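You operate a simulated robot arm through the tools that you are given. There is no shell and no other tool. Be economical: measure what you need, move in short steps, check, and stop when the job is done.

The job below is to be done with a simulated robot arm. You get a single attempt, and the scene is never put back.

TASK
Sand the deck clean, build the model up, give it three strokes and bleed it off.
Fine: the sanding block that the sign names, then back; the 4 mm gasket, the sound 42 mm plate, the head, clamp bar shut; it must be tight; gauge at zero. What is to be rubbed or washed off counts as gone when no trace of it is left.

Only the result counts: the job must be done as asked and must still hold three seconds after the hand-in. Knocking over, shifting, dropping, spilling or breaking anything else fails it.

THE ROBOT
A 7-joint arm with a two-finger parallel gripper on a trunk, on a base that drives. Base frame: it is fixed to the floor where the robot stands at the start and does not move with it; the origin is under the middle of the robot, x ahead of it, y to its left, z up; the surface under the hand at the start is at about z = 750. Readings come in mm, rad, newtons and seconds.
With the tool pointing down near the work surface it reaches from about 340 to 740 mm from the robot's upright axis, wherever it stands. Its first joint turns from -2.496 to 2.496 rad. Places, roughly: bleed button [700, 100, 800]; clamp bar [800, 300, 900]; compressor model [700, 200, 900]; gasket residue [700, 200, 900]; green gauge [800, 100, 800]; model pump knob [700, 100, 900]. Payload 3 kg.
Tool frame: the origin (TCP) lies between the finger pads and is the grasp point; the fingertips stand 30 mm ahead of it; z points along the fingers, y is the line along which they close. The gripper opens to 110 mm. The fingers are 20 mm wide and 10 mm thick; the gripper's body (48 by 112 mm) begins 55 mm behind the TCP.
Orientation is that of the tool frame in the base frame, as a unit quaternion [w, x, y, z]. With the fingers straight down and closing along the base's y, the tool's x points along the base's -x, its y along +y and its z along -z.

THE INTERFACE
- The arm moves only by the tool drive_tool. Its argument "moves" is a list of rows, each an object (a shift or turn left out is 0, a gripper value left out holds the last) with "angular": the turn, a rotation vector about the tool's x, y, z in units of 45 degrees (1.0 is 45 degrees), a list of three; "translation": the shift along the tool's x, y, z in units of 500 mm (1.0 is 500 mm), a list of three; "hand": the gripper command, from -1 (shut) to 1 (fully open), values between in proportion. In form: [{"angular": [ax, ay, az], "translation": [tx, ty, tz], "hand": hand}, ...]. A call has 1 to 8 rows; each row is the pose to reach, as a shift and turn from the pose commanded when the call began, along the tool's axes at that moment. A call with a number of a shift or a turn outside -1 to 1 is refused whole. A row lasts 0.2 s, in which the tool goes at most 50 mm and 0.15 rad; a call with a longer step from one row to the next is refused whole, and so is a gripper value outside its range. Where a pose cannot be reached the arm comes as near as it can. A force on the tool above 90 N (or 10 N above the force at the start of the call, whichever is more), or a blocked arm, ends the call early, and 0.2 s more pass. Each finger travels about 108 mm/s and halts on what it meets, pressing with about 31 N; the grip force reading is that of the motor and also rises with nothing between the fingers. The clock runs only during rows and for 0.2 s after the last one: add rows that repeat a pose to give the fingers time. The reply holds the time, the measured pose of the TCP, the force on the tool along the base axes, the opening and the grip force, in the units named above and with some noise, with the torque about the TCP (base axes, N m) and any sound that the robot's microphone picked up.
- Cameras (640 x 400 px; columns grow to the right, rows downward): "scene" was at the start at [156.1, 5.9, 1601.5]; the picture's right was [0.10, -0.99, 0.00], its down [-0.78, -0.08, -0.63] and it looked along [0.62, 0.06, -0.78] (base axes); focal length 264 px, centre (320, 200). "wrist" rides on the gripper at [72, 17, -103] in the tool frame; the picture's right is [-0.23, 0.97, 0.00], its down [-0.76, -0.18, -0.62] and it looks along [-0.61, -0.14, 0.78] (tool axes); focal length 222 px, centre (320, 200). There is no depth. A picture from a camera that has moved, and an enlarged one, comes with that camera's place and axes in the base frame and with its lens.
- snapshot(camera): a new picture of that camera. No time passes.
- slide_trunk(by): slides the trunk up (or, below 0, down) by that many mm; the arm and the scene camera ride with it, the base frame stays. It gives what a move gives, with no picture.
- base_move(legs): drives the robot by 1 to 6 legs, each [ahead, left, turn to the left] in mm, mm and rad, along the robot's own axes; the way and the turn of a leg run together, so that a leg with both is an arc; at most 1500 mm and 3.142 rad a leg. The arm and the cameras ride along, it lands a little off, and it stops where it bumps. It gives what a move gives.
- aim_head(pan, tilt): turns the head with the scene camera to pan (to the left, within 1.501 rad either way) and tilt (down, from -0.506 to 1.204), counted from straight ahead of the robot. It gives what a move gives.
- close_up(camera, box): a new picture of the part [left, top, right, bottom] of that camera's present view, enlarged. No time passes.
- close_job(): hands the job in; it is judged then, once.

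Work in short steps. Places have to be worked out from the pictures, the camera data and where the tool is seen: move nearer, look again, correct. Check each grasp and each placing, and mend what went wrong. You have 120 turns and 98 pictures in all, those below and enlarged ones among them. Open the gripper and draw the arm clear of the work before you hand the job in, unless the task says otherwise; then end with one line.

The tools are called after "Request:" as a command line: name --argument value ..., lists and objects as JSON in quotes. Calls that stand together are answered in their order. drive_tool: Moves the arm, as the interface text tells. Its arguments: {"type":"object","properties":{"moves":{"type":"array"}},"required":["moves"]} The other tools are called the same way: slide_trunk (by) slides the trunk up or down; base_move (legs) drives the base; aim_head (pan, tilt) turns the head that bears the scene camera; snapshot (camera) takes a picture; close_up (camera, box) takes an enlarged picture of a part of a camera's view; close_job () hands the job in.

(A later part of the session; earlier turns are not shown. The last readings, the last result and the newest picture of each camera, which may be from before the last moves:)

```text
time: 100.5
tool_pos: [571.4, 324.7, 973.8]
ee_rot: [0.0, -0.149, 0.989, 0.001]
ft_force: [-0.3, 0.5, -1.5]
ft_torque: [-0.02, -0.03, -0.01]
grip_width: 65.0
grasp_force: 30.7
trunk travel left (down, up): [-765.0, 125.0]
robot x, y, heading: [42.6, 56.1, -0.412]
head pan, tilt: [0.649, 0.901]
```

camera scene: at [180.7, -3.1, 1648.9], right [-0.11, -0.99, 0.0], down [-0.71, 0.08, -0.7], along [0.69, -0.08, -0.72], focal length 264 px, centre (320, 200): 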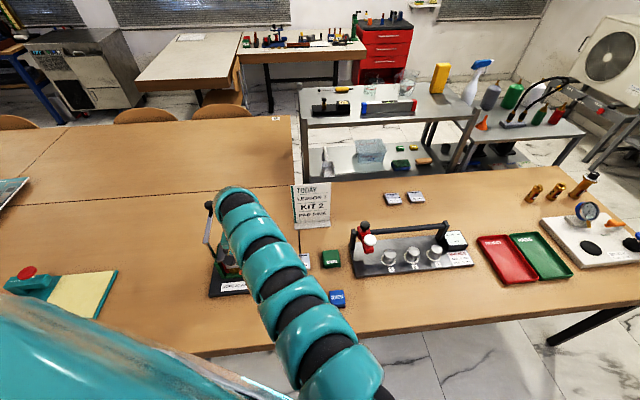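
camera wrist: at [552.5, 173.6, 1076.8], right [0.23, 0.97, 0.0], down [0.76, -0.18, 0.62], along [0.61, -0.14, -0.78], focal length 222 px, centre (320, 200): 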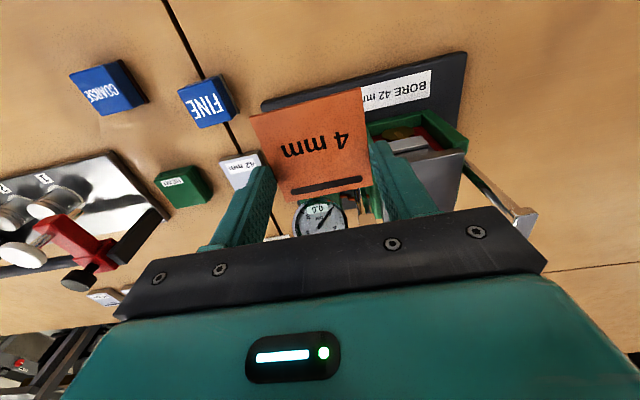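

Now move to above the deck centre with yaw back to zero.

Request:
drive_tool --moves '[{"translation": [-0.05, -0.049, 0], "angular": [0, 0, 0.076]}, {"translation": [-0.101, -0.097, 0], "angular": [0, 0, 0.152]}, {"translation": [-0.152, -0.146, 0], "angular": [0, 0, 0.229]}, {"translation": [-0.202, -0.195, 0], "angular": [0, 0, 0.305]}, {"translation": [-0.2526, -0.243, 0], "angular": [0, 0, 0.381]}, {"translation": [-0.2526, -0.243, 0], "angular": [0, 0, 0.381]}]'

Request:
snapshot --camera "wrist"

Request:
snapshot --camera "scene"

```text
time: 101.9
tool_pos: [654.8, 217.0, 976.0]
ee_rot: [0.0, -0.006, 1.0, 0.0]
ft_force: [-0.2, -1.3, -0.9]
ft_torque: [0.0, 0.0, 0.02]
grip_width: 65.2
grasp_force: 30.7
out of reach, approached as far as the arm can: row 1, 2, 3, 4, 5, 6
trunk travel left (down, up): [-765.0, 125.0]
robot x, y, heading: [36.5, 61.9, -0.407]
head pan, tilt: [0.649, 0.901]
```

```text
42 pictures are left
camera wrist: at [581.2, 232.4, 1078.8], right [0.21, 0.98, 0.0], down [0.76, -0.17, 0.62], along [0.61, -0.13, -0.78], focal length 222 px, centre (320, 200)
```

wrist: 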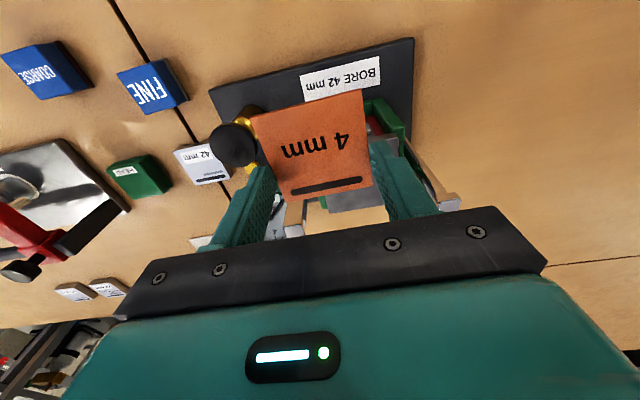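

```text
41 pictures are left
camera scene: at [187.6, 43.1, 1640.9], right [0.23, -0.97, 0.0], down [-0.76, -0.18, -0.62], along [0.6, 0.15, -0.78], focal length 264 px, centre (320, 200)
```

scene: 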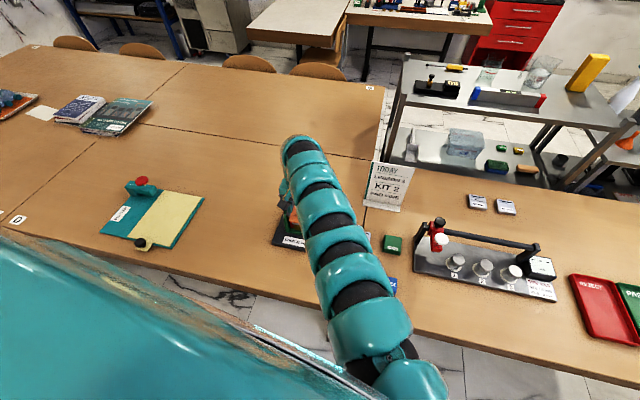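

It advanced but fell short. I simply try the remaining displacement in smaller steps.

Request:
drive_tool --moves '[{"translation": [-0.03, 0.012, 0]}, {"translation": [-0.06, 0.024, 0]}, {"translation": [-0.09, 0.036, 0]}]'

```text
time: 102.7
tool_pos: [656.2, 214.9, 975.8]
ee_rot: [0.0, 0.001, 1.0, -0.001]
ft_force: [0.2, 0.4, -1.6]
ft_torque: [0.02, -0.01, -0.02]
grip_width: 65.3
grasp_force: 30.6
out of reach, approached as far as the arm can: row 1, 2, 3
trunk travel left (down, up): [-765.0, 125.0]
robot x, y, heading: [40.2, 59.4, -0.415]
head pan, tilt: [0.649, 0.901]
```

A hard limit at this height: with the shoulder low the wrist joint binds. I raise the trunk 110 mm (as it was for sanding), then move out and down.

Request:
slide_trunk --by 110

Request:
drive_tool --moves '[{"translation": [0, 0.01, 0.06]}, {"translation": [-0.03, 0.02, 0.12]}, {"translation": [-0.08, 0.04, 0.16]}, {"translation": [-0.143, 0.062, 0.2]}, {"translation": [-0.143, 0.062, 0.22]}]'

```text
time: 104.1
tool_pos: [654.3, 216.1, 1085.8]
ee_rot: [0.0, 0.001, 1.0, 0.0]
ft_force: [-0.8, -0.7, -1.0]
ft_torque: [0.01, -0.01, 0.03]
grip_width: 65.3
grasp_force: 31.5
trunk travel left (down, up): [-875.0, 15.0]
robot x, y, heading: [38.9, 62.7, -0.417]
head pan, tilt: [0.649, 0.901]
```

```text
time: 105.3
tool_pos: [660.2, 182.7, 1028.7]
ee_rot: [0.0, 0.001, 1.0, 0.001]
ft_force: [1.1, -0.3, -0.8]
ft_torque: [0.0, 0.03, 0.0]
grip_width: 65.2
grasp_force: 31.4
out of reach, approached as far as the arm can: row 1, 2, 3, 4, 5
trunk travel left (down, up): [-875.0, 15.0]
robot x, y, heading: [40.4, 58.0, -0.412]
head pan, tilt: [0.649, 0.901]
```

I'll stop fighting the joints: hold the arm in this comfortable posture and use the base for horizontal travel and the trunk for height. Drive so that the TCP goes to about (727, 246).

Request:
base_move --legs '[[36, 85, 0]]'

Request:
snapshot --camera "wrist"

```text
time: 106.4
tool_pos: [727.6, 248.9, 1028.4]
ee_rot: [-0.001, 0.001, 1.0, -0.001]
ft_force: [0.0, 0.6, -0.8]
ft_torque: [-0.01, 0.02, 0.0]
grip_width: 65.2
grasp_force: 30.7
trunk travel left (down, up): [-875.0, 15.0]
robot x, y, heading: [103.3, 121.5, -0.41]
head pan, tilt: [0.649, 0.901]
```

```text
40 pictures are left
camera wrist: at [654.4, 265.4, 1132.1], right [0.23, 0.97, 0.0], down [0.76, -0.18, 0.62], along [0.61, -0.14, -0.78], focal length 222 px, centre (320, 200)
```

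wrist: 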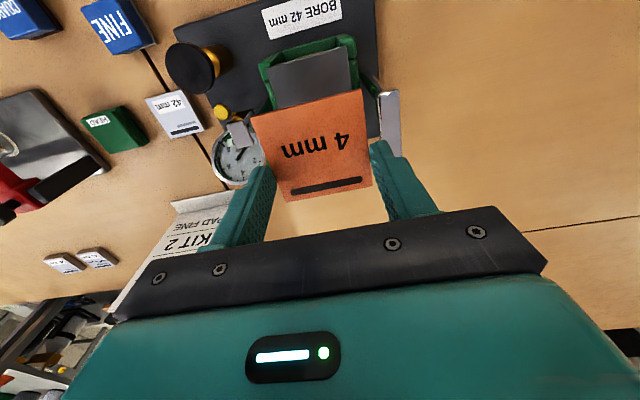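

That works very well. I enlarge to measure the deck, bar hinge and latch from here.

Request:
close_up --camera "wrist" --box '[200, 20, 440, 170]'

```text
2.67 times, centred on (320, 95) of wrist
camera zoom: at [654.4, 265.4, 1132.1], right [0.23, 0.97, 0.0], down [0.76, -0.18, 0.62], along [0.61, -0.14, -0.78], focal length 592 px, centre (320, 480)
```

zoom: 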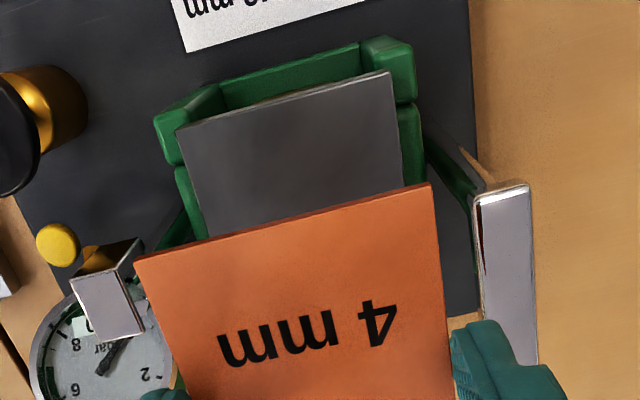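

Deck centre ≈ (717, 246), gasket centre 8 mm behind the TCP, latch top ≈ z 950, bar inner edge y≈298. I correct a few mm and lower the trunk 100 mm.

Request:
drive_tool --moves '[{"translation": [0.005, -0.005, 0]}, {"translation": [0.005, -0.005, 0]}]'

Request:
slide_trunk --by -100

Request:
snapshot --camera "wrist"

```text
time: 107.0
tool_pos: [724.4, 244.5, 1027.9]
ee_rot: [0.0, 0.0, 1.0, 0.001]
ft_force: [-0.1, -0.5, -1.4]
ft_torque: [0.03, 0.01, 0.0]
grip_width: 65.1
grasp_force: 31.1
trunk travel left (down, up): [-875.0, 15.0]
robot x, y, heading: [107.6, 120.6, -0.411]
head pan, tilt: [0.649, 0.901]
```

```text
time: 108.4
tool_pos: [724.8, 246.7, 929.3]
ee_rot: [0.0, 0.0, 1.0, 0.0]
ft_force: [0.5, 0.0, -0.6]
ft_torque: [0.01, -0.04, 0.01]
grip_width: 65.3
grasp_force: 31.1
trunk travel left (down, up): [-775.0, 115.0]
robot x, y, heading: [108.2, 125.3, -0.412]
head pan, tilt: [0.649, 0.901]
```

```text
38 pictures are left
camera wrist: at [651.2, 262.2, 1032.7], right [0.23, 0.97, 0.0], down [0.76, -0.18, 0.62], along [0.61, -0.14, -0.78], focal length 222 px, centre (320, 200)
```

wrist: 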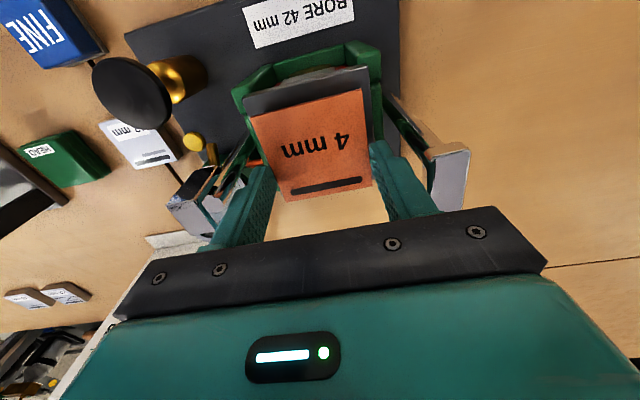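

Well aligned. Lower the arm to near contact (TCP ≈ 916).

Request:
drive_tool --moves '[{"translation": [0, 0, 0.012]}, {"translation": [0, 0, 0.022]}, {"translation": [0, 0, 0.025]}]'

```text
time: 109.2
tool_pos: [724.9, 246.8, 917.3]
ee_rot: [0.0, 0.0, 1.0, 0.001]
ft_force: [-0.7, 0.3, 2.5]
ft_torque: [0.11, 0.13, -0.03]
grip_width: 65.5
grasp_force: 31.0
trunk travel left (down, up): [-775.0, 115.0]
robot x, y, heading: [107.8, 123.6, -0.409]
head pan, tilt: [0.649, 0.901]
```

Contact begins. Open slightly (to ~73 mm) and rise gently.

Request:
drive_tool --moves '[{"translation": [0, 0, 0.001]}, {"translation": [0, 0, 0.001], "hand": 0.32}, {"translation": [0, 0, 0.001], "hand": 0.32}, {"translation": [0, 0, -0.02], "hand": 0.32}, {"translation": [0, 0, -0.05], "hand": 0.32}]'

Request:
slide_trunk --by 95

Request:
close_up --camera "wrist" --box '[180, 20, 460, 200]'

```text
time: 110.4
tool_pos: [723.0, 244.9, 942.7]
ee_rot: [-0.001, 0.0, 1.0, 0.0]
ft_force: [0.5, -0.1, 0.0]
ft_torque: [0.0, 0.03, -0.01]
grip_width: 72.8
grasp_force: 0.0
trunk travel left (down, up): [-775.0, 115.0]
robot x, y, heading: [108.8, 123.3, -0.41]
head pan, tilt: [0.649, 0.901]
```

```text
time: 111.7
tool_pos: [724.4, 244.4, 1036.7]
ee_rot: [0.0, 0.0, 1.0, -0.001]
ft_force: [-0.4, -0.5, 0.1]
ft_torque: [-0.01, 0.0, 0.0]
grip_width: 72.7
grasp_force: 0.0
trunk travel left (down, up): [-870.0, 20.0]
robot x, y, heading: [104.2, 123.1, -0.413]
head pan, tilt: [0.649, 0.901]
```

```text
2.22 times, centred on (320, 110) of wrist
camera zoom: at [651.1, 261.4, 1140.5], right [0.23, 0.97, 0.0], down [0.76, -0.18, 0.62], along [0.61, -0.14, -0.78], focal length 494 px, centre (320, 400)
```

zoom: 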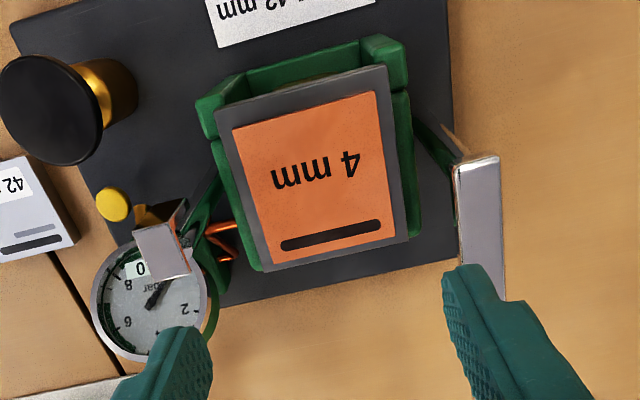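

Gasket is centred on the deck within ~1 mm. Now drive the base so the tool comes above the plate at about (717, 11).

Request:
base_move --legs '[[94, -214, 0]]'

Request:
slide_trunk --by -170

Request:
snapshot --camera "wrist"

```text
time: 113.4
tool_pos: [725.7, 12.2, 1037.0]
ee_rot: [0.0, 0.0, 1.0, 0.001]
ft_force: [0.0, -0.3, -0.2]
ft_torque: [0.06, -0.02, 0.01]
grip_width: 73.0
grasp_force: 0.1
trunk travel left (down, up): [-870.0, 20.0]
robot x, y, heading: [107.2, -106.6, -0.41]
head pan, tilt: [0.649, 0.901]
```

```text
time: 115.3
tool_pos: [724.7, 14.5, 868.6]
ee_rot: [0.0, -0.001, 1.0, -0.001]
ft_force: [0.7, 0.3, 0.5]
ft_torque: [0.01, -0.03, 0.0]
grip_width: 72.7
grasp_force: 0.1
trunk travel left (down, up): [-700.0, 190.0]
robot x, y, heading: [110.2, -106.4, -0.408]
head pan, tilt: [0.649, 0.901]
```

```text
36 pictures are left
camera wrist: at [652.1, 30.1, 970.7], right [0.23, 0.97, 0.0], down [0.76, -0.18, 0.62], along [0.61, -0.14, -0.78], focal length 222 px, centre (320, 200)
```

wrist: 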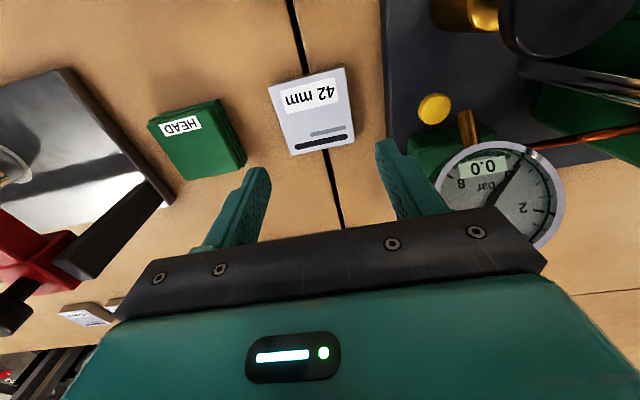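

Plate: 65 mm, top at z≈762, centre ≈ (716.5, 10). Descend with the same +8 mm grip offset.

Request:
drive_tool --moves '[{"translation": [0, -0.007, 0.07]}, {"translation": [0, -0.007, 0.14]}, {"translation": [0, -0.007, 0.172]}, {"translation": [0, -0.007, 0.172]}]'

Request:
snapshot --camera "wrist"

```text
time: 116.3
tool_pos: [718.0, 5.5, 804.5]
ee_rot: [0.001, 0.0, 1.0, 0.0]
ft_force: [-0.2, 0.5, 0.3]
ft_torque: [0.01, 0.0, 0.01]
grip_width: 72.5
grasp_force: 0.1
out of reach, approached as far as the arm can: row 2, 3, 4
trunk travel left (down, up): [-700.0, 190.0]
robot x, y, heading: [108.4, -109.3, -0.41]
head pan, tilt: [0.649, 0.901]
```

```text
35 pictures are left
camera wrist: at [644.7, 22.3, 908.0], right [0.23, 0.97, 0.0], down [0.76, -0.18, 0.62], along [0.61, -0.14, -0.78], focal length 222 px, centre (320, 200)
```

wrist: 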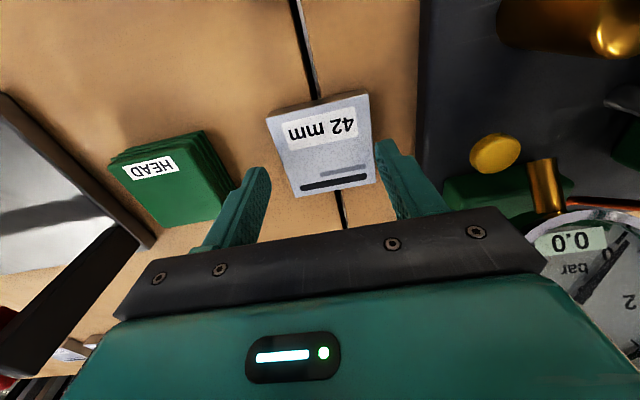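

The arm's own lowering is limited here; restore the posture a bit and let the trunk do the lowering.

Request:
drive_tool --moves '[{"translation": [-0.006, 0.004, -0.05]}, {"translation": [-0.013, 0.009, -0.1]}, {"translation": [-0.013, 0.009, -0.12]}, {"translation": [-0.013, 0.009, -0.12]}]'

Request:
slide_trunk --by -72

Request:
snapshot --camera "wrist"

```text
time: 117.3
tool_pos: [723.3, 9.9, 863.8]
ee_rot: [-0.001, 0.0, 1.0, 0.0]
ft_force: [-0.7, 0.3, -0.5]
ft_torque: [0.01, 0.03, -0.02]
grip_width: 72.4
grasp_force: 0.1
trunk travel left (down, up): [-700.0, 190.0]
robot x, y, heading: [106.9, -110.1, -0.416]
head pan, tilt: [0.649, 0.901]
```

```text
time: 118.4
tool_pos: [723.5, 11.5, 791.7]
ee_rot: [0.0, 0.0, 1.0, 0.0]
ft_force: [0.5, 0.9, -0.2]
ft_torque: [0.0, 0.06, 0.02]
grip_width: 72.8
grasp_force: 0.0
trunk travel left (down, up): [-628.0, 262.0]
robot x, y, heading: [108.4, -110.5, -0.41]
head pan, tilt: [0.649, 0.901]
```

```text
34 pictures are left
camera wrist: at [650.6, 26.9, 895.2], right [0.23, 0.97, 0.0], down [0.76, -0.18, 0.62], along [0.61, -0.14, -0.78], focal length 222 px, centre (320, 200)
```

wrist: 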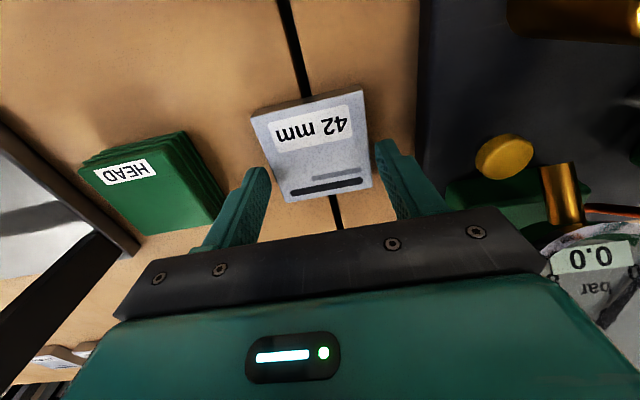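

Plate is between the fingers. Lower 9 mm and close.

Request:
drive_tool --moves '[{"translation": [0, 0, 0.01]}, {"translation": [0, 0, 0.018]}, {"translation": [0, 0, 0.018], "hand": -1}, {"translation": [0, 0, 0.018], "hand": -1}, {"translation": [0, 0, 0.018], "hand": -1}]'

Request:
slide_trunk --by 240

Request:
close_up --camera "wrist" --box '[180, 20, 460, 220]'

```text
time: 119.6
tool_pos: [724.0, 9.7, 782.7]
ee_rot: [0.0, 0.0, 1.0, 0.001]
ft_force: [-0.4, -0.2, -0.1]
ft_torque: [0.03, 0.02, 0.01]
grip_width: 65.6
grasp_force: 31.2
trunk travel left (down, up): [-628.0, 262.0]
robot x, y, heading: [109.7, -108.5, -0.41]
head pan, tilt: [0.649, 0.901]
```

```text
time: 122.1
tool_pos: [723.4, 9.4, 1022.3]
ee_rot: [-0.001, -0.001, 1.0, 0.0]
ft_force: [-0.5, 0.6, -1.8]
ft_torque: [0.03, -0.02, -0.03]
grip_width: 65.4
grasp_force: 31.1
trunk travel left (down, up): [-868.0, 22.0]
robot x, y, heading: [106.1, -108.3, -0.414]
head pan, tilt: [0.649, 0.901]
```

```text
2.00 times, centred on (320, 120) of wrist
camera zoom: at [651.0, 26.7, 1125.9], right [0.23, 0.97, 0.0], down [0.76, -0.18, 0.62], along [0.61, -0.14, -0.78], focal length 444 px, centre (320, 360)
```

zoom: 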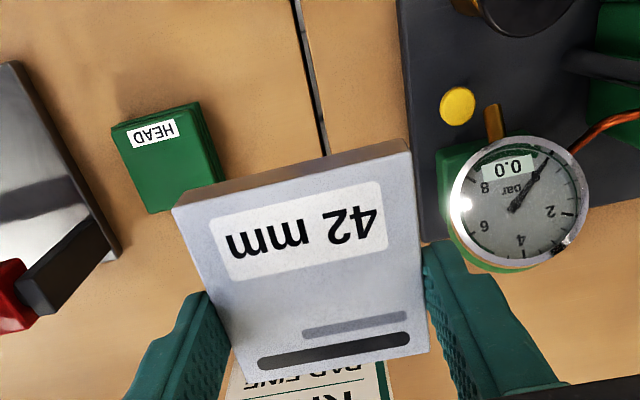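

Plate held, uncracked. Drive back over the deck: tool to about (724, 245.5).

Request:
base_move --legs '[[-94, 216, 0]]'

Request:
snapshot --camera "wrist"

```text
time: 123.9
tool_pos: [724.6, 246.9, 1023.3]
ee_rot: [0.0, 0.0, 1.0, 0.0]
ft_force: [0.2, 0.5, -1.5]
ft_torque: [-0.01, -0.01, -0.01]
grip_width: 65.5
grasp_force: 30.6
trunk travel left (down, up): [-868.0, 22.0]
robot x, y, heading: [111.5, 125.2, -0.411]
head pan, tilt: [0.649, 0.901]
```

```text
32 pictures are left
camera wrist: at [652.3, 263.2, 1125.9], right [0.23, 0.97, 0.0], down [0.76, -0.18, 0.62], along [0.61, -0.14, -0.78], focal length 222 px, centre (320, 200)
```

wrist: 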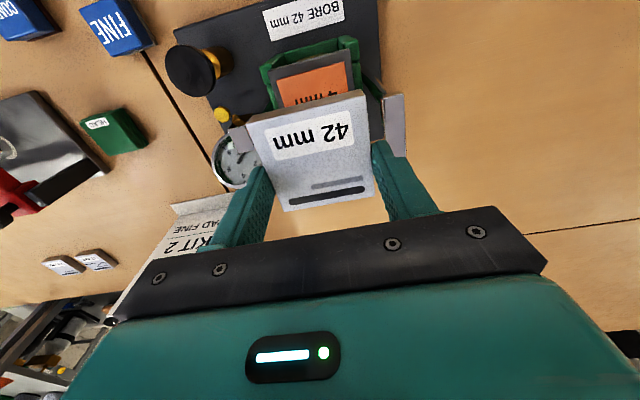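

Lower the trunk 88 mm, then feel for contact (expected TCP ≈ 921.5).

Request:
slide_trunk --by -88

Request:
drive_tool --moves '[{"translation": [0.001, -0.002, 0.01]}, {"translation": [0.001, -0.002, 0.018]}, {"translation": [0.001, -0.002, 0.022]}]'

```text
time: 125.1
tool_pos: [724.5, 245.6, 934.9]
ee_rot: [0.0, 0.0, 1.0, 0.0]
ft_force: [0.8, -0.6, -1.2]
ft_torque: [-0.01, 0.02, 0.01]
grip_width: 65.3
grasp_force: 30.9
trunk travel left (down, up): [-780.0, 110.0]
robot x, y, heading: [110.5, 128.8, -0.412]
head pan, tilt: [0.649, 0.901]
```

```text
time: 125.9
tool_pos: [724.9, 244.5, 923.4]
ee_rot: [0.0, -0.001, 1.0, 0.0]
ft_force: [-0.6, -0.2, -1.0]
ft_torque: [0.01, 0.0, -0.01]
grip_width: 65.1
grasp_force: 31.2
trunk travel left (down, up): [-780.0, 110.0]
robot x, y, heading: [108.8, 127.6, -0.414]
head pan, tilt: [0.649, 0.901]
```

Request:
snapshot --camera "wrist"

Request:
drive_tool --moves '[{"translation": [0, 0, 0.002]}, {"translation": [0, 0, 0.004]}]'

```text
31 pictures are left
camera wrist: at [651.9, 261.3, 1026.9], right [0.23, 0.97, 0.0], down [0.76, -0.18, 0.62], along [0.61, -0.14, -0.78], focal length 222 px, centre (320, 200)
```

wrist: 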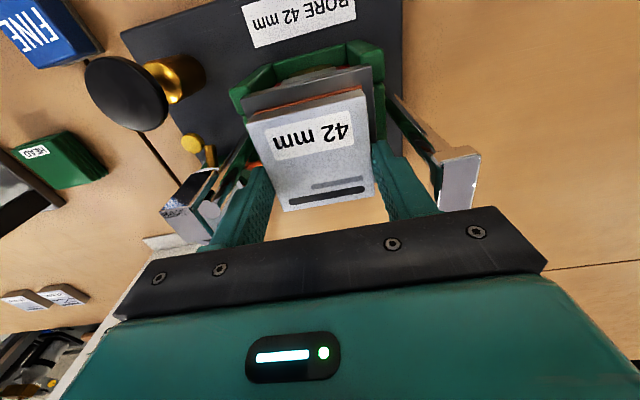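

```text
time: 126.5
tool_pos: [724.7, 245.5, 920.8]
ee_rot: [0.0, 0.0, 1.0, 0.0]
ft_force: [-0.7, 0.7, -1.7]
ft_torque: [0.0, 0.0, -0.03]
grip_width: 65.6
grasp_force: 30.9
trunk travel left (down, up): [-780.0, 110.0]
robot x, y, heading: [110.1, 128.4, -0.416]
head pan, tilt: [0.649, 0.901]
```

No contact yet; continue.

Request:
drive_tool --moves '[{"translation": [0, 0, 0.002]}, {"translation": [0, 0, 0.003]}, {"translation": [0, 0, 0.004]}]'

```text
time: 127.3
tool_pos: [725.2, 245.1, 919.9]
ee_rot: [0.002, 0.0, 1.0, 0.001]
ft_force: [2.6, 1.8, 17.3]
ft_torque: [-0.07, 0.51, 0.03]
grip_width: 65.4
grasp_force: 31.0
trunk travel left (down, up): [-780.0, 110.0]
robot x, y, heading: [107.6, 127.4, -0.412]
head pan, tilt: [0.649, 0.901]
```

Contact made. Ease, release, and rise.

Request:
drive_tool --moves '[{"translation": [0, 0, -0.003]}, {"translation": [0, 0, -0.003], "hand": 0.32}, {"translation": [0, 0, -0.003], "hand": 0.32}, {"translation": [0, 0, -0.02], "hand": 0.32}, {"translation": [0, 0, -0.04], "hand": 0.32}]'

Request:
slide_trunk --by 90

Request:
close_up --camera "wrist" --box '[180, 20, 460, 200]'

```text
time: 128.5
tool_pos: [722.6, 245.0, 939.5]
ee_rot: [0.0, -0.001, 1.0, 0.0]
ft_force: [0.4, 0.3, -0.1]
ft_torque: [0.01, 0.01, 0.02]
grip_width: 72.7
grasp_force: 0.0
trunk travel left (down, up): [-780.0, 110.0]
robot x, y, heading: [109.8, 127.0, -0.41]
head pan, tilt: [0.649, 0.901]
```

```text
time: 129.8
tool_pos: [724.7, 244.0, 1030.8]
ee_rot: [-0.001, -0.001, 1.0, 0.0]
ft_force: [0.2, 0.0, 0.9]
ft_torque: [-0.02, -0.04, -0.01]
grip_width: 72.7
grasp_force: 0.0
trunk travel left (down, up): [-870.0, 20.0]
robot x, y, heading: [106.0, 128.1, -0.409]
head pan, tilt: [0.649, 0.901]
```

```text
2.22 times, centred on (320, 110) of wrist
camera zoom: at [651.5, 261.3, 1133.0], right [0.23, 0.97, 0.0], down [0.76, -0.18, 0.62], along [0.61, -0.14, -0.78], focal length 494 px, centre (320, 400)
```

zoom: 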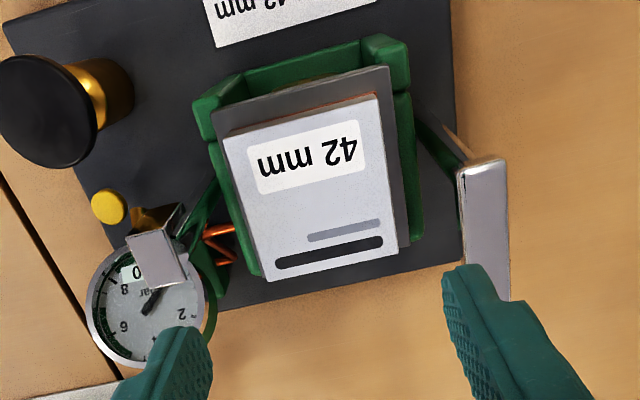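

Plate centred at ≈ (718, 244). Now the head at about (719, −107).

Request:
base_move --legs '[[142, -321, 0]]'

Request:
slide_trunk --by -150

Request:
snapshot --camera "wrist"

```text
time: 132.0
tool_pos: [728.4, -105.3, 1029.0]
ee_rot: [-0.001, -0.001, 1.0, 0.0]
ft_force: [-1.1, 0.0, 0.1]
ft_torque: [0.02, -0.01, 0.04]
grip_width: 72.5
grasp_force: 0.1
trunk travel left (down, up): [-870.0, 20.0]
robot x, y, heading: [113.2, -225.5, -0.409]
head pan, tilt: [0.649, 0.901]
```

```text
time: 133.8
tool_pos: [728.1, -104.7, 879.9]
ee_rot: [0.0, 0.0, 1.0, 0.0]
ft_force: [0.6, -0.2, 0.0]
ft_torque: [-0.02, 0.01, -0.01]
grip_width: 72.4
grasp_force: 0.0
trunk travel left (down, up): [-720.0, 170.0]
robot x, y, heading: [112.4, -219.9, -0.411]
head pan, tilt: [0.649, 0.901]
```

```text
29 pictures are left
camera wrist: at [654.9, -88.7, 983.2], right [0.23, 0.97, 0.0], down [0.76, -0.18, 0.62], along [0.61, -0.14, -0.78], focal length 222 px, centre (320, 200)
```

wrist: 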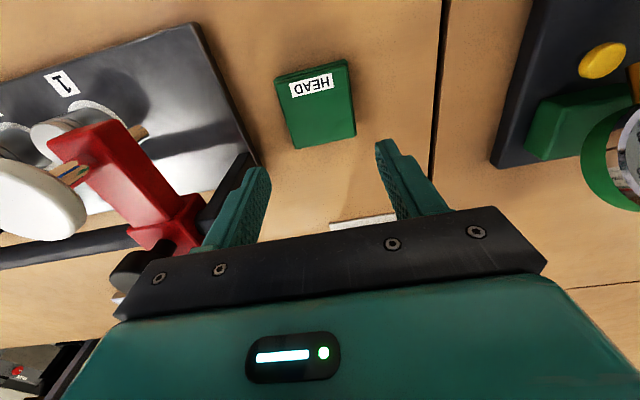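

Head centre ≈ (714.5, −104.5). Shift the tool to x≈722 and lower.

Request:
drive_tool --moves '[{"translation": [0.012, 0, 0]}, {"translation": [0.012, 0, 0]}]'

Request:
slide_trunk --by -82

Request:
snapshot --camera "wrist"

```text
time: 134.4
tool_pos: [722.3, -105.6, 880.5]
ee_rot: [0.0, -0.001, 1.0, 0.001]
ft_force: [-0.4, -0.4, 0.3]
ft_torque: [0.01, 0.01, -0.01]
grip_width: 73.0
grasp_force: 0.1
trunk travel left (down, up): [-720.0, 170.0]
robot x, y, heading: [112.6, -225.5, -0.41]
head pan, tilt: [0.649, 0.901]
```

```text
time: 135.6
tool_pos: [720.8, -104.5, 798.3]
ee_rot: [0.0, -0.001, 1.0, 0.0]
ft_force: [0.2, 0.7, -0.1]
ft_torque: [-0.01, 0.0, -0.01]
grip_width: 72.5
grasp_force: 0.1
trunk travel left (down, up): [-638.0, 252.0]
robot x, y, heading: [112.7, -222.9, -0.41]
head pan, tilt: [0.649, 0.901]
```

```text
28 pictures are left
camera wrist: at [648.7, -88.5, 901.3], right [0.23, 0.97, 0.0], down [0.76, -0.18, 0.62], along [0.61, -0.14, -0.78], focal length 222 px, centre (320, 200)
```

wrist: 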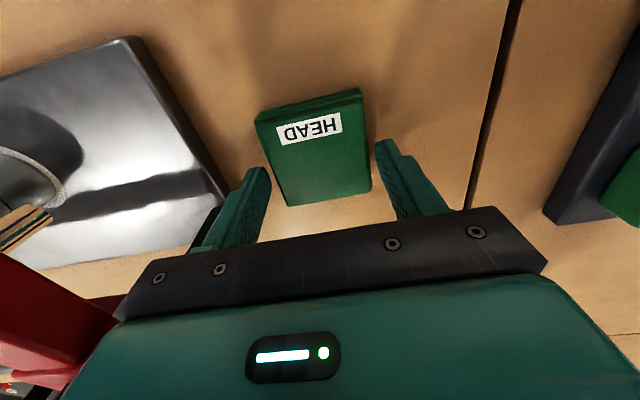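

Head is between the fingers. Lower 12 mm and close, then lift.

Request:
drive_tool --moves '[{"translation": [0, 0, 0.012]}, {"translation": [0, 0, 0.024]}, {"translation": [0, 0, 0.024], "hand": -1}, {"translation": [0, 0, 0.024], "hand": -1}, {"translation": [0, 0, 0.024], "hand": -1}]'

Request:
slide_trunk --by 245

Request:
close_up --camera "wrist" --box '[180, 20, 460, 220]'

```text
time: 136.8
tool_pos: [722.8, -103.7, 786.3]
ee_rot: [0.0, -0.001, 1.0, 0.0]
ft_force: [-1.3, 0.3, 2.4]
ft_torque: [-0.04, 0.23, -0.05]
grip_width: 61.4
grasp_force: 30.8
trunk travel left (down, up): [-638.0, 252.0]
robot x, y, heading: [112.5, -225.4, -0.414]
head pan, tilt: [0.649, 0.901]
```

```text
time: 139.3
tool_pos: [721.1, -104.9, 1030.1]
ee_rot: [0.0, -0.001, 1.0, 0.0]
ft_force: [-0.4, 0.6, -1.5]
ft_torque: [-0.04, -0.02, -0.03]
grip_width: 61.4
grasp_force: 30.7
trunk travel left (down, up): [-883.0, 7.0]
robot x, y, heading: [114.5, -226.7, -0.406]
head pan, tilt: [0.649, 0.901]
```

```text
2.00 times, centred on (320, 120) of wrist
camera zoom: at [649.0, -88.5, 1133.8], right [0.23, 0.97, 0.0], down [0.76, -0.18, 0.62], along [0.61, -0.14, -0.78], focal length 444 px, centre (320, 360)
```

zoom: 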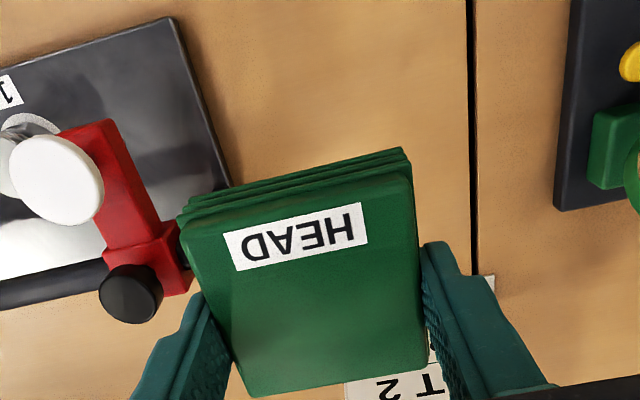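

Head held, centre ≈ 3 mm behind TCP. Drive back over the deck.

Request:
base_move --legs '[[-140, 321, 0]]'

Request:
snapshot --camera "wrist"

```text
time: 141.6
tool_pos: [720.6, 243.6, 1030.9]
ee_rot: [0.0, 0.0, 1.0, 0.001]
ft_force: [-0.6, 0.2, -2.2]
ft_torque: [0.02, -0.02, -0.01]
grip_width: 61.5
grasp_force: 30.7
trunk travel left (down, up): [-883.0, 7.0]
robot x, y, heading: [116.0, 125.1, -0.416]
head pan, tilt: [0.649, 0.901]
```

```text
26 pictures are left
camera wrist: at [647.6, 260.3, 1133.8], right [0.23, 0.97, 0.0], down [0.76, -0.18, 0.62], along [0.61, -0.14, -0.78], focal length 222 px, centre (320, 200)
```

wrist: 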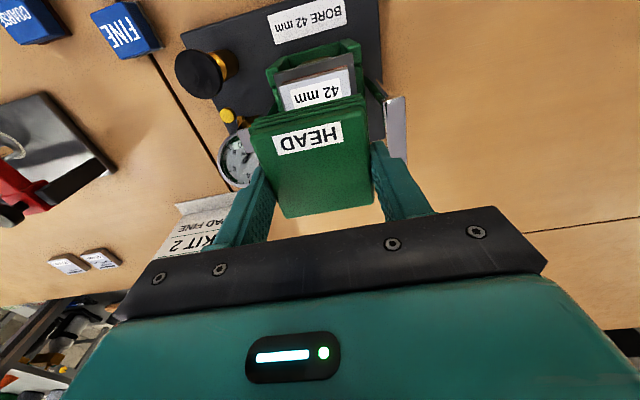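

Lower the trunk 84 mm then feel for contact (expected TCP ≈ 935).

Request:
slide_trunk --by -84

Request:
drive_tool --moves '[{"translation": [0, 0.002, 0.006]}, {"translation": [0, 0.002, 0.012]}, {"translation": [0, 0.002, 0.017]}]'

Request:
drive_tool --moves '[{"translation": [0, 0, 0.002]}, {"translation": [0, 0, 0.004]}, {"translation": [0, 0, 0.006]}]'

```text
time: 142.8
tool_pos: [720.3, 242.9, 947.5]
ee_rot: [0.0, -0.001, 1.0, 0.0]
ft_force: [0.1, 0.0, -2.1]
ft_torque: [0.0, 0.01, -0.01]
grip_width: 61.5
grasp_force: 31.1
trunk travel left (down, up): [-799.0, 91.0]
robot x, y, heading: [110.0, 123.9, -0.412]
head pan, tilt: [0.649, 0.901]
```

```text
time: 143.6
tool_pos: [720.9, 245.6, 939.4]
ee_rot: [0.002, 0.0, 1.0, 0.001]
ft_force: [1.1, -1.3, 13.1]
ft_torque: [-0.14, 0.44, -0.05]
grip_width: 61.4
grasp_force: 30.6
trunk travel left (down, up): [-799.0, 91.0]
robot x, y, heading: [110.9, 125.6, -0.411]
head pan, tilt: [0.649, 0.901]
```

```text
time: 144.3
tool_pos: [720.0, 244.7, 937.2]
ee_rot: [0.003, 0.0, 1.0, 0.001]
ft_force: [5.4, -1.5, 37.1]
ft_torque: [-0.23, 0.09, 0.01]
grip_width: 61.5
grasp_force: 31.0
trunk travel left (down, up): [-799.0, 91.0]
robot x, y, heading: [108.5, 121.3, -0.409]
head pan, tilt: [0.649, 0.901]
```

Contact reached (37 N). Ease up and release.

Request:
drive_tool --moves '[{"translation": [0, 0, -0.006]}, {"translation": [0, 0, -0.006], "hand": 0.27}, {"translation": [0, 0, -0.006], "hand": 0.27}, {"translation": [0, 0, -0.025], "hand": 0.27}, {"translation": [0, 0, -0.045], "hand": 0.27}]'

Request:
slide_trunk --by 80

Request:
close_up --camera "wrist" --box '[180, 20, 460, 200]'

```text
time: 145.6
tool_pos: [719.8, 243.8, 956.9]
ee_rot: [-0.001, -0.001, 1.0, 0.0]
ft_force: [-0.3, 0.5, -0.2]
ft_torque: [0.01, -0.01, -0.02]
grip_width: 70.0
grasp_force: 0.0
trunk travel left (down, up): [-799.0, 91.0]
robot x, y, heading: [112.6, 127.8, -0.411]
head pan, tilt: [0.649, 0.901]
```

```text
time: 146.7
tool_pos: [720.8, 244.6, 1037.0]
ee_rot: [0.0, 0.0, 1.0, 0.0]
ft_force: [-0.4, -0.1, 0.0]
ft_torque: [0.04, -0.01, 0.0]
grip_width: 70.1
grasp_force: 0.0
trunk travel left (down, up): [-879.0, 11.0]
robot x, y, heading: [110.8, 124.4, -0.411]
head pan, tilt: [0.649, 0.901]
```

```text
2.22 times, centred on (320, 110) of wrist
camera zoom: at [647.6, 260.6, 1140.7], right [0.23, 0.97, 0.0], down [0.76, -0.18, 0.62], along [0.61, -0.14, -0.78], focal length 494 px, centre (320, 400)
```

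zoom: 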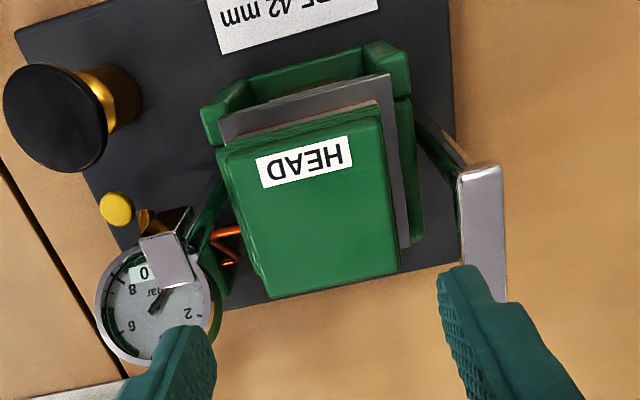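

Head sits square on the stack at ≈ (717, 243). Now the clamp bar; I look at it with the scene camera.

Request:
snapshot --camera "scene"

```text
24 pictures are left
camera scene: at [258.8, 109.1, 1754.9], right [0.23, -0.97, 0.0], down [-0.76, -0.18, -0.62], along [0.6, 0.15, -0.78], focal length 264 px, centre (320, 200)
```

scene: 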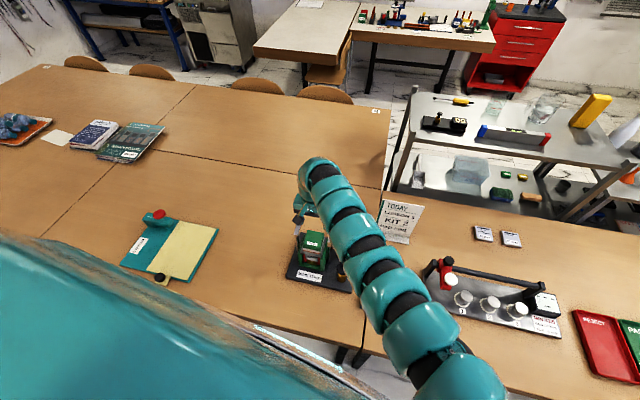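

Fingers closed for pushing; I test how far the arm itself can extend outward here (safe height).

Request:
drive_tool --moves '[{"translation": [-0.04, 0, 0], "hand": -1}, {"translation": [-0.08, 0, 0], "hand": -1}, {"translation": [-0.12, 0.0, 0], "hand": -1}, {"translation": [-0.16, 0.0, 0], "hand": -1}]'

```text
time: 147.7
tool_pos: [747.9, 222.8, 1044.3]
ee_rot: [0.001, 0.0, 1.0, 0.002]
ft_force: [0.2, 0.3, 0.0]
ft_torque: [0.04, -0.04, 0.01]
grip_width: 0.0
grasp_force: 30.5
out of reach, approached as far as the arm can: row 1, 2, 3, 4
trunk travel left (down, up): [-879.0, 11.0]
robot x, y, heading: [109.7, 124.2, -0.413]
head pan, tilt: [0.649, 0.901]
```

Outward motion pairs with lower relative azimuth. So I turn the base left 0.3 rad (tool passes above the hinge, tips at z≈1014), then can extend outward behind the bar.

Request:
base_move --legs '[[0, 0, 0.3]]'

Request:
drive_tool --moves '[{"translation": [-0.07, -0.04, 0]}, {"translation": [-0.12, -0.08, 0]}, {"translation": [-0.17, -0.1, 0]}]'

Request:
snapshot --camera "wrist"

```text
time: 149.1
tool_pos: [689.8, 409.4, 1044.5]
ee_rot: [0.0, -0.15, 0.989, 0.001]
ft_force: [0.8, -0.2, 0.3]
ft_torque: [0.0, -0.02, 0.0]
grip_width: 0.3
grasp_force: 31.6
trunk travel left (down, up): [-879.0, 11.0]
robot x, y, heading: [111.6, 125.1, -0.108]
head pan, tilt: [0.649, 0.901]
```

```text
time: 149.9
tool_pos: [737.8, 358.0, 1052.9]
ee_rot: [0.0, -0.15, 0.989, -0.001]
ft_force: [0.2, 0.1, 0.7]
ft_torque: [-0.03, -0.02, 0.02]
grip_width: 0.2
grasp_force: 31.3
out of reach, approached as far as the arm can: row 1, 2, 3
trunk travel left (down, up): [-879.0, 11.0]
robot x, y, heading: [112.6, 124.4, -0.113]
head pan, tilt: [0.649, 0.901]
```

```text
23 pictures are left
camera wrist: at [662.2, 352.1, 1156.2], right [-0.07, 1.0, 0.0], down [0.78, 0.06, 0.62], along [0.62, 0.04, -0.78], focal length 222 px, centre (320, 200)
```

wrist: 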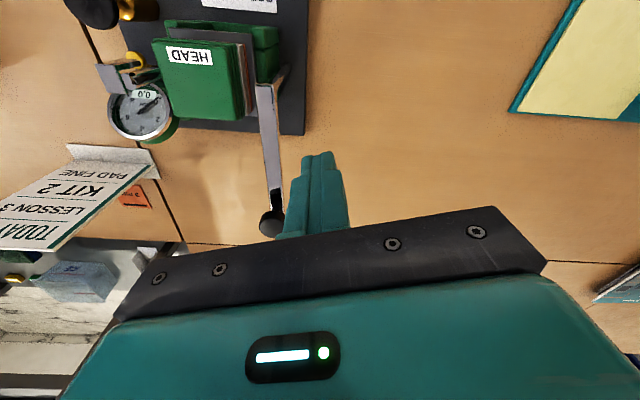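

I now see the bar: from the hinge ≈ (709, 310) to its end ≈ (818, 312), knob ≈ (831, 310, 990). I advance the base slightly with more left turn, then extend the arm to (785, 345) beside the bar.

Request:
base_move --legs '[[16, 0, 0.15]]'

Request:
drive_tool --moves '[{"translation": [-0.01, -0.08, 0]}, {"translation": [-0.02, -0.16, 0]}, {"translation": [-0.041, -0.24, 0]}, {"translation": [-0.041, -0.24, 0]}]'

```text
time: 150.9
tool_pos: [712.4, 447.7, 1052.2]
ee_rot: [0.0, -0.223, 0.975, 0.0]
ft_force: [0.2, 1.1, -0.7]
ft_torque: [-0.02, 0.01, 0.01]
grip_width: 0.1
grasp_force: 31.0
trunk travel left (down, up): [-879.0, 11.0]
robot x, y, heading: [126.9, 125.6, 0.037]
head pan, tilt: [0.649, 0.901]
```

```text
time: 151.9
tool_pos: [782.9, 348.3, 1052.0]
ee_rot: [0.0, -0.224, 0.975, -0.001]
ft_force: [-1.2, -0.1, -0.8]
ft_torque: [-0.02, -0.02, 0.0]
grip_width: 0.2
grasp_force: 30.3
trunk travel left (down, up): [-879.0, 11.0]
robot x, y, heading: [131.1, 125.5, 0.037]
head pan, tilt: [0.649, 0.901]
```

In position beside the bar with no limit. Lower the trunk 84 mm so that the tips are at bar height.

Request:
slide_trunk --by -82

Request:
snapshot --camera "wrist"

```text
time: 153.1
tool_pos: [782.4, 347.7, 970.3]
ee_rot: [-0.001, -0.223, 0.975, 0.0]
ft_force: [-0.5, 0.2, -0.5]
ft_torque: [0.01, 0.0, -0.01]
grip_width: 0.1
grasp_force: 30.8
trunk travel left (down, up): [-797.0, 93.0]
robot x, y, heading: [128.4, 123.8, 0.04]
head pan, tilt: [0.649, 0.901]
```

```text
22 pictures are left
camera wrist: at [710.3, 330.8, 1073.3], right [-0.22, 0.98, 0.0], down [0.76, 0.17, 0.62], along [0.61, 0.14, -0.78], focal length 222 px, centre (320, 200)
```

wrist: 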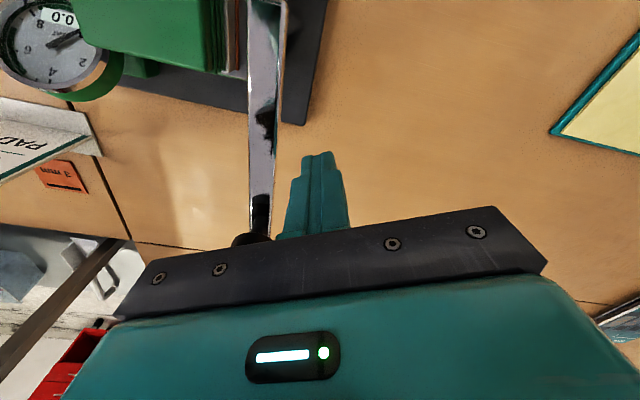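

The closed fingers stand beside the bar. Lower 3 mm more and begin the push along the arc, first 30°.

Request:
drive_tool --moves '[{"translation": [0, 0, 0.006]}, {"translation": [0.016, -0.036, 0.006]}, {"translation": [0.028, -0.073, 0.006]}, {"translation": [0.05, -0.105, 0.006]}]'

```text
time: 154.1
tool_pos: [782.9, 289.9, 968.1]
ee_rot: [0.001, -0.224, 0.975, 0.0]
ft_force: [0.0, -0.8, -0.9]
ft_torque: [-0.02, 0.03, 0.03]
grip_width: 0.2
grasp_force: 31.2
trunk travel left (down, up): [-797.0, 93.0]
robot x, y, heading: [125.3, 124.7, 0.037]
head pan, tilt: [0.649, 0.901]
```

No resisting force; check whether the bar moved.

Request:
snapshot --camera "wrist"

```text
21 pictures are left
camera wrist: at [710.7, 272.0, 1070.4], right [-0.22, 0.98, 0.0], down [0.76, 0.17, 0.62], along [0.61, 0.14, -0.78], focal length 222 px, centre (320, 200)
```

wrist: 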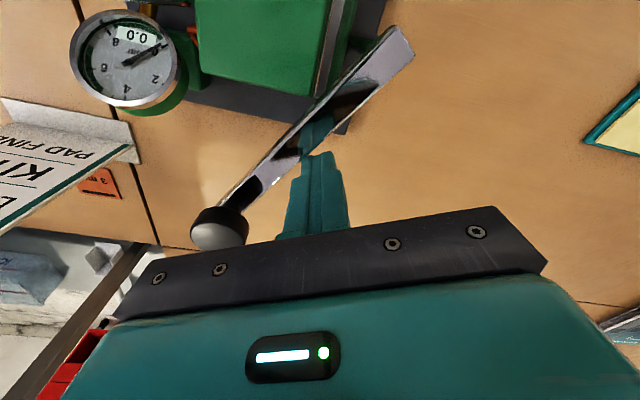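

The bar follows nicely. Continue the arc to the latch.

Request:
drive_tool --moves '[{"translation": [0.029, -0.026, 0]}, {"translation": [0.064, -0.044, 0]}, {"translation": [0.102, -0.051, 0]}, {"translation": [0.13, -0.05, 0]}]'

Request:
snapshot --camera "wrist"

```text
time: 155.1
tool_pos: [737.8, 239.6, 965.7]
ee_rot: [-0.001, -0.222, 0.975, -0.001]
ft_force: [4.3, 3.6, -2.2]
ft_torque: [0.04, -0.14, -0.04]
grip_width: 0.4
grasp_force: 31.2
trunk travel left (down, up): [-797.0, 93.0]
robot x, y, heading: [129.0, 125.9, 0.035]
head pan, tilt: [0.649, 0.901]
```

```text
20 pictures are left
camera wrist: at [664.7, 223.1, 1068.7], right [-0.22, 0.98, 0.0], down [0.76, 0.17, 0.62], along [0.61, 0.13, -0.78], focal length 222 px, centre (320, 200)
```

wrist: 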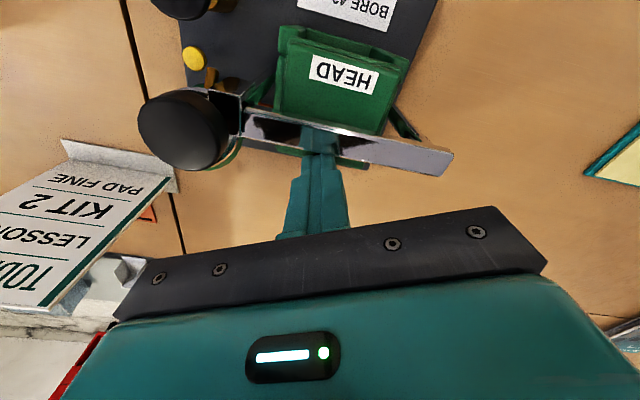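

Nearly shut, light resistance (~5 N). Push on a few mm in −x.

Request:
drive_tool --moves '[{"translation": [0.009, 0.0045, 0]}, {"translation": [0.018, 0.009, 0]}, {"translation": [0.027, 0.013, 0]}]'

Request:
close_up --camera "wrist" --box '[120, 0, 480, 220]'

```text
time: 155.9
tool_pos: [737.2, 239.9, 963.2]
ee_rot: [0.003, -0.221, 0.975, 0.0]
ft_force: [33.3, -15.0, 33.9]
ft_torque: [-0.37, -0.34, 0.07]
grip_width: 0.0
grasp_force: 31.7
out of reach, approached as far as the arm can: row 1, 2, 3
trunk travel left (down, up): [-797.0, 93.0]
robot x, y, heading: [131.7, 125.7, 0.039]
head pan, tilt: [0.649, 0.901]
```

```text
1.78 times, centred on (300, 110) of wrist
camera zoom: at [663.1, 223.2, 1066.3], right [-0.22, 0.98, 0.0], down [0.76, 0.17, 0.63], along [0.61, 0.14, -0.78], focal length 395 px, centre (356, 360)
```

zoom: 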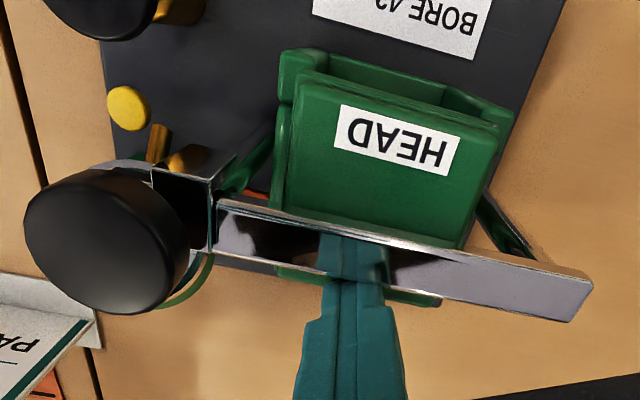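

The bar is within ~2° of square; the fingertips are rubbing on the head (34 N up). Raise 7 mm and push the last bit.

Request:
drive_tool --moves '[{"translation": [-0.01, -0.005, -0.016]}, {"translation": [-0.01, -0.005, -0.016]}]'

Request:
drive_tool --moves '[{"translation": [0.009, 0.0045, 0]}, {"translation": [0.018, 0.009, 0]}, {"translation": [0.027, 0.013, 0]}]'

```text
time: 156.5
tool_pos: [736.5, 243.8, 967.9]
ee_rot: [-0.002, -0.224, 0.975, 0.0]
ft_force: [14.4, -9.1, -11.1]
ft_torque: [-0.27, -0.51, 0.06]
grip_width: 0.0
grasp_force: 31.2
trunk travel left (down, up): [-797.0, 93.0]
robot x, y, heading: [125.3, 128.6, 0.036]
head pan, tilt: [0.649, 0.901]
```

```text
time: 157.3
tool_pos: [735.7, 244.6, 966.5]
ee_rot: [0.003, -0.222, 0.975, 0.0]
ft_force: [37.0, -20.3, 30.3]
ft_torque: [-0.22, -0.36, 0.08]
grip_width: 0.0
grasp_force: 30.8
out of reach, approached as far as the arm can: row 1, 2, 3
trunk travel left (down, up): [-797.0, 93.0]
robot x, y, heading: [129.1, 126.1, 0.036]
head pan, tilt: [0.649, 0.901]
```

The bar resists firmly (≈40 N): it seems against its stop. Back off, rise and look.

Request:
drive_tool --moves '[{"translation": [-0.03, -0.01, 0]}, {"translation": [-0.05, -0.02, 0]}, {"translation": [-0.05, -0.02, -0.04]}]'

Request:
slide_trunk --by 85

Request:
close_up --camera "wrist" --box '[120, 0, 440, 200]'

```text
time: 158.1
tool_pos: [754.3, 252.0, 984.0]
ee_rot: [-0.001, -0.224, 0.975, -0.001]
ft_force: [-0.4, -0.6, 0.0]
ft_torque: [0.02, -0.01, -0.03]
grip_width: 0.0
grasp_force: 30.9
trunk travel left (down, up): [-797.0, 93.0]
robot x, y, heading: [127.1, 124.2, 0.038]
head pan, tilt: [0.649, 0.901]
```

```text
time: 159.3
tool_pos: [757.1, 251.3, 1071.0]
ee_rot: [0.0, -0.223, 0.975, 0.0]
ft_force: [0.6, 0.1, 0.1]
ft_torque: [0.01, 0.01, 0.01]
grip_width: 0.0
grasp_force: 30.6
trunk travel left (down, up): [-882.0, 8.0]
robot x, y, heading: [127.8, 124.2, 0.04]
head pan, tilt: [0.649, 0.901]
```

```text
2.00 times, centred on (280, 100) of wrist
camera zoom: at [684.9, 233.5, 1172.9], right [-0.22, 0.98, 0.0], down [0.76, 0.17, 0.62], along [0.61, 0.14, -0.78], focal length 444 px, centre (400, 400)
```

zoom: 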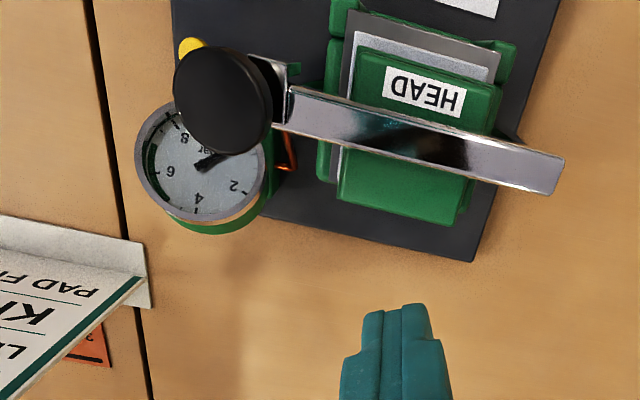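

The bar lies squarely across the head at the post. Next the pump: knob ≈ (664, 120, 857), bleed button ≈ (721, 102, 798). I drive the base so the closed fingers come above the pump knob.

Request:
base_move --legs '[[-98, -127, 0]]'

Request:
slide_trunk --by -145

Request:
snapshot --camera "wrist"

```text
time: 160.7
tool_pos: [665.9, 119.1, 1071.3]
ee_rot: [0.001, -0.223, 0.975, 0.001]
ft_force: [0.4, -0.2, -0.8]
ft_torque: [0.04, -0.03, 0.01]
grip_width: 0.0
grasp_force: 31.1
trunk travel left (down, up): [-882.0, 8.0]
robot x, y, heading: [32.8, -3.3, 0.036]
head pan, tilt: [0.649, 0.901]
```

```text
time: 162.4
tool_pos: [665.3, 119.5, 925.4]
ee_rot: [0.0, -0.222, 0.975, 0.0]
ft_force: [-0.1, -0.5, 0.4]
ft_torque: [0.03, 0.0, -0.03]
grip_width: 0.0
grasp_force: 32.2
trunk travel left (down, up): [-737.0, 153.0]
robot x, y, heading: [35.6, -7.9, 0.045]
head pan, tilt: [0.649, 0.901]
```

```text
17 pictures are left
camera wrist: at [591.8, 102.6, 1028.1], right [-0.22, 0.98, 0.0], down [0.76, 0.17, 0.62], along [0.61, 0.14, -0.78], focal length 222 px, centre (320, 200)
```

wrist: 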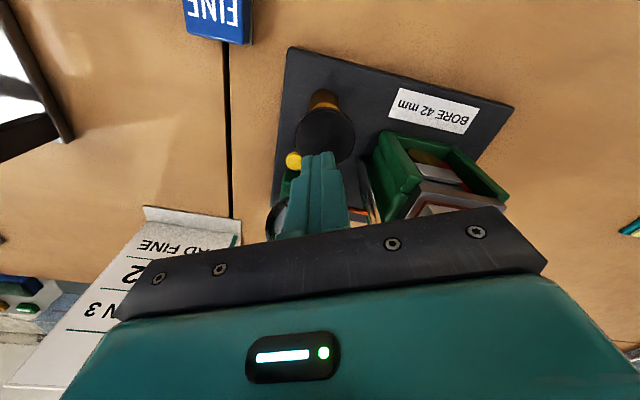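

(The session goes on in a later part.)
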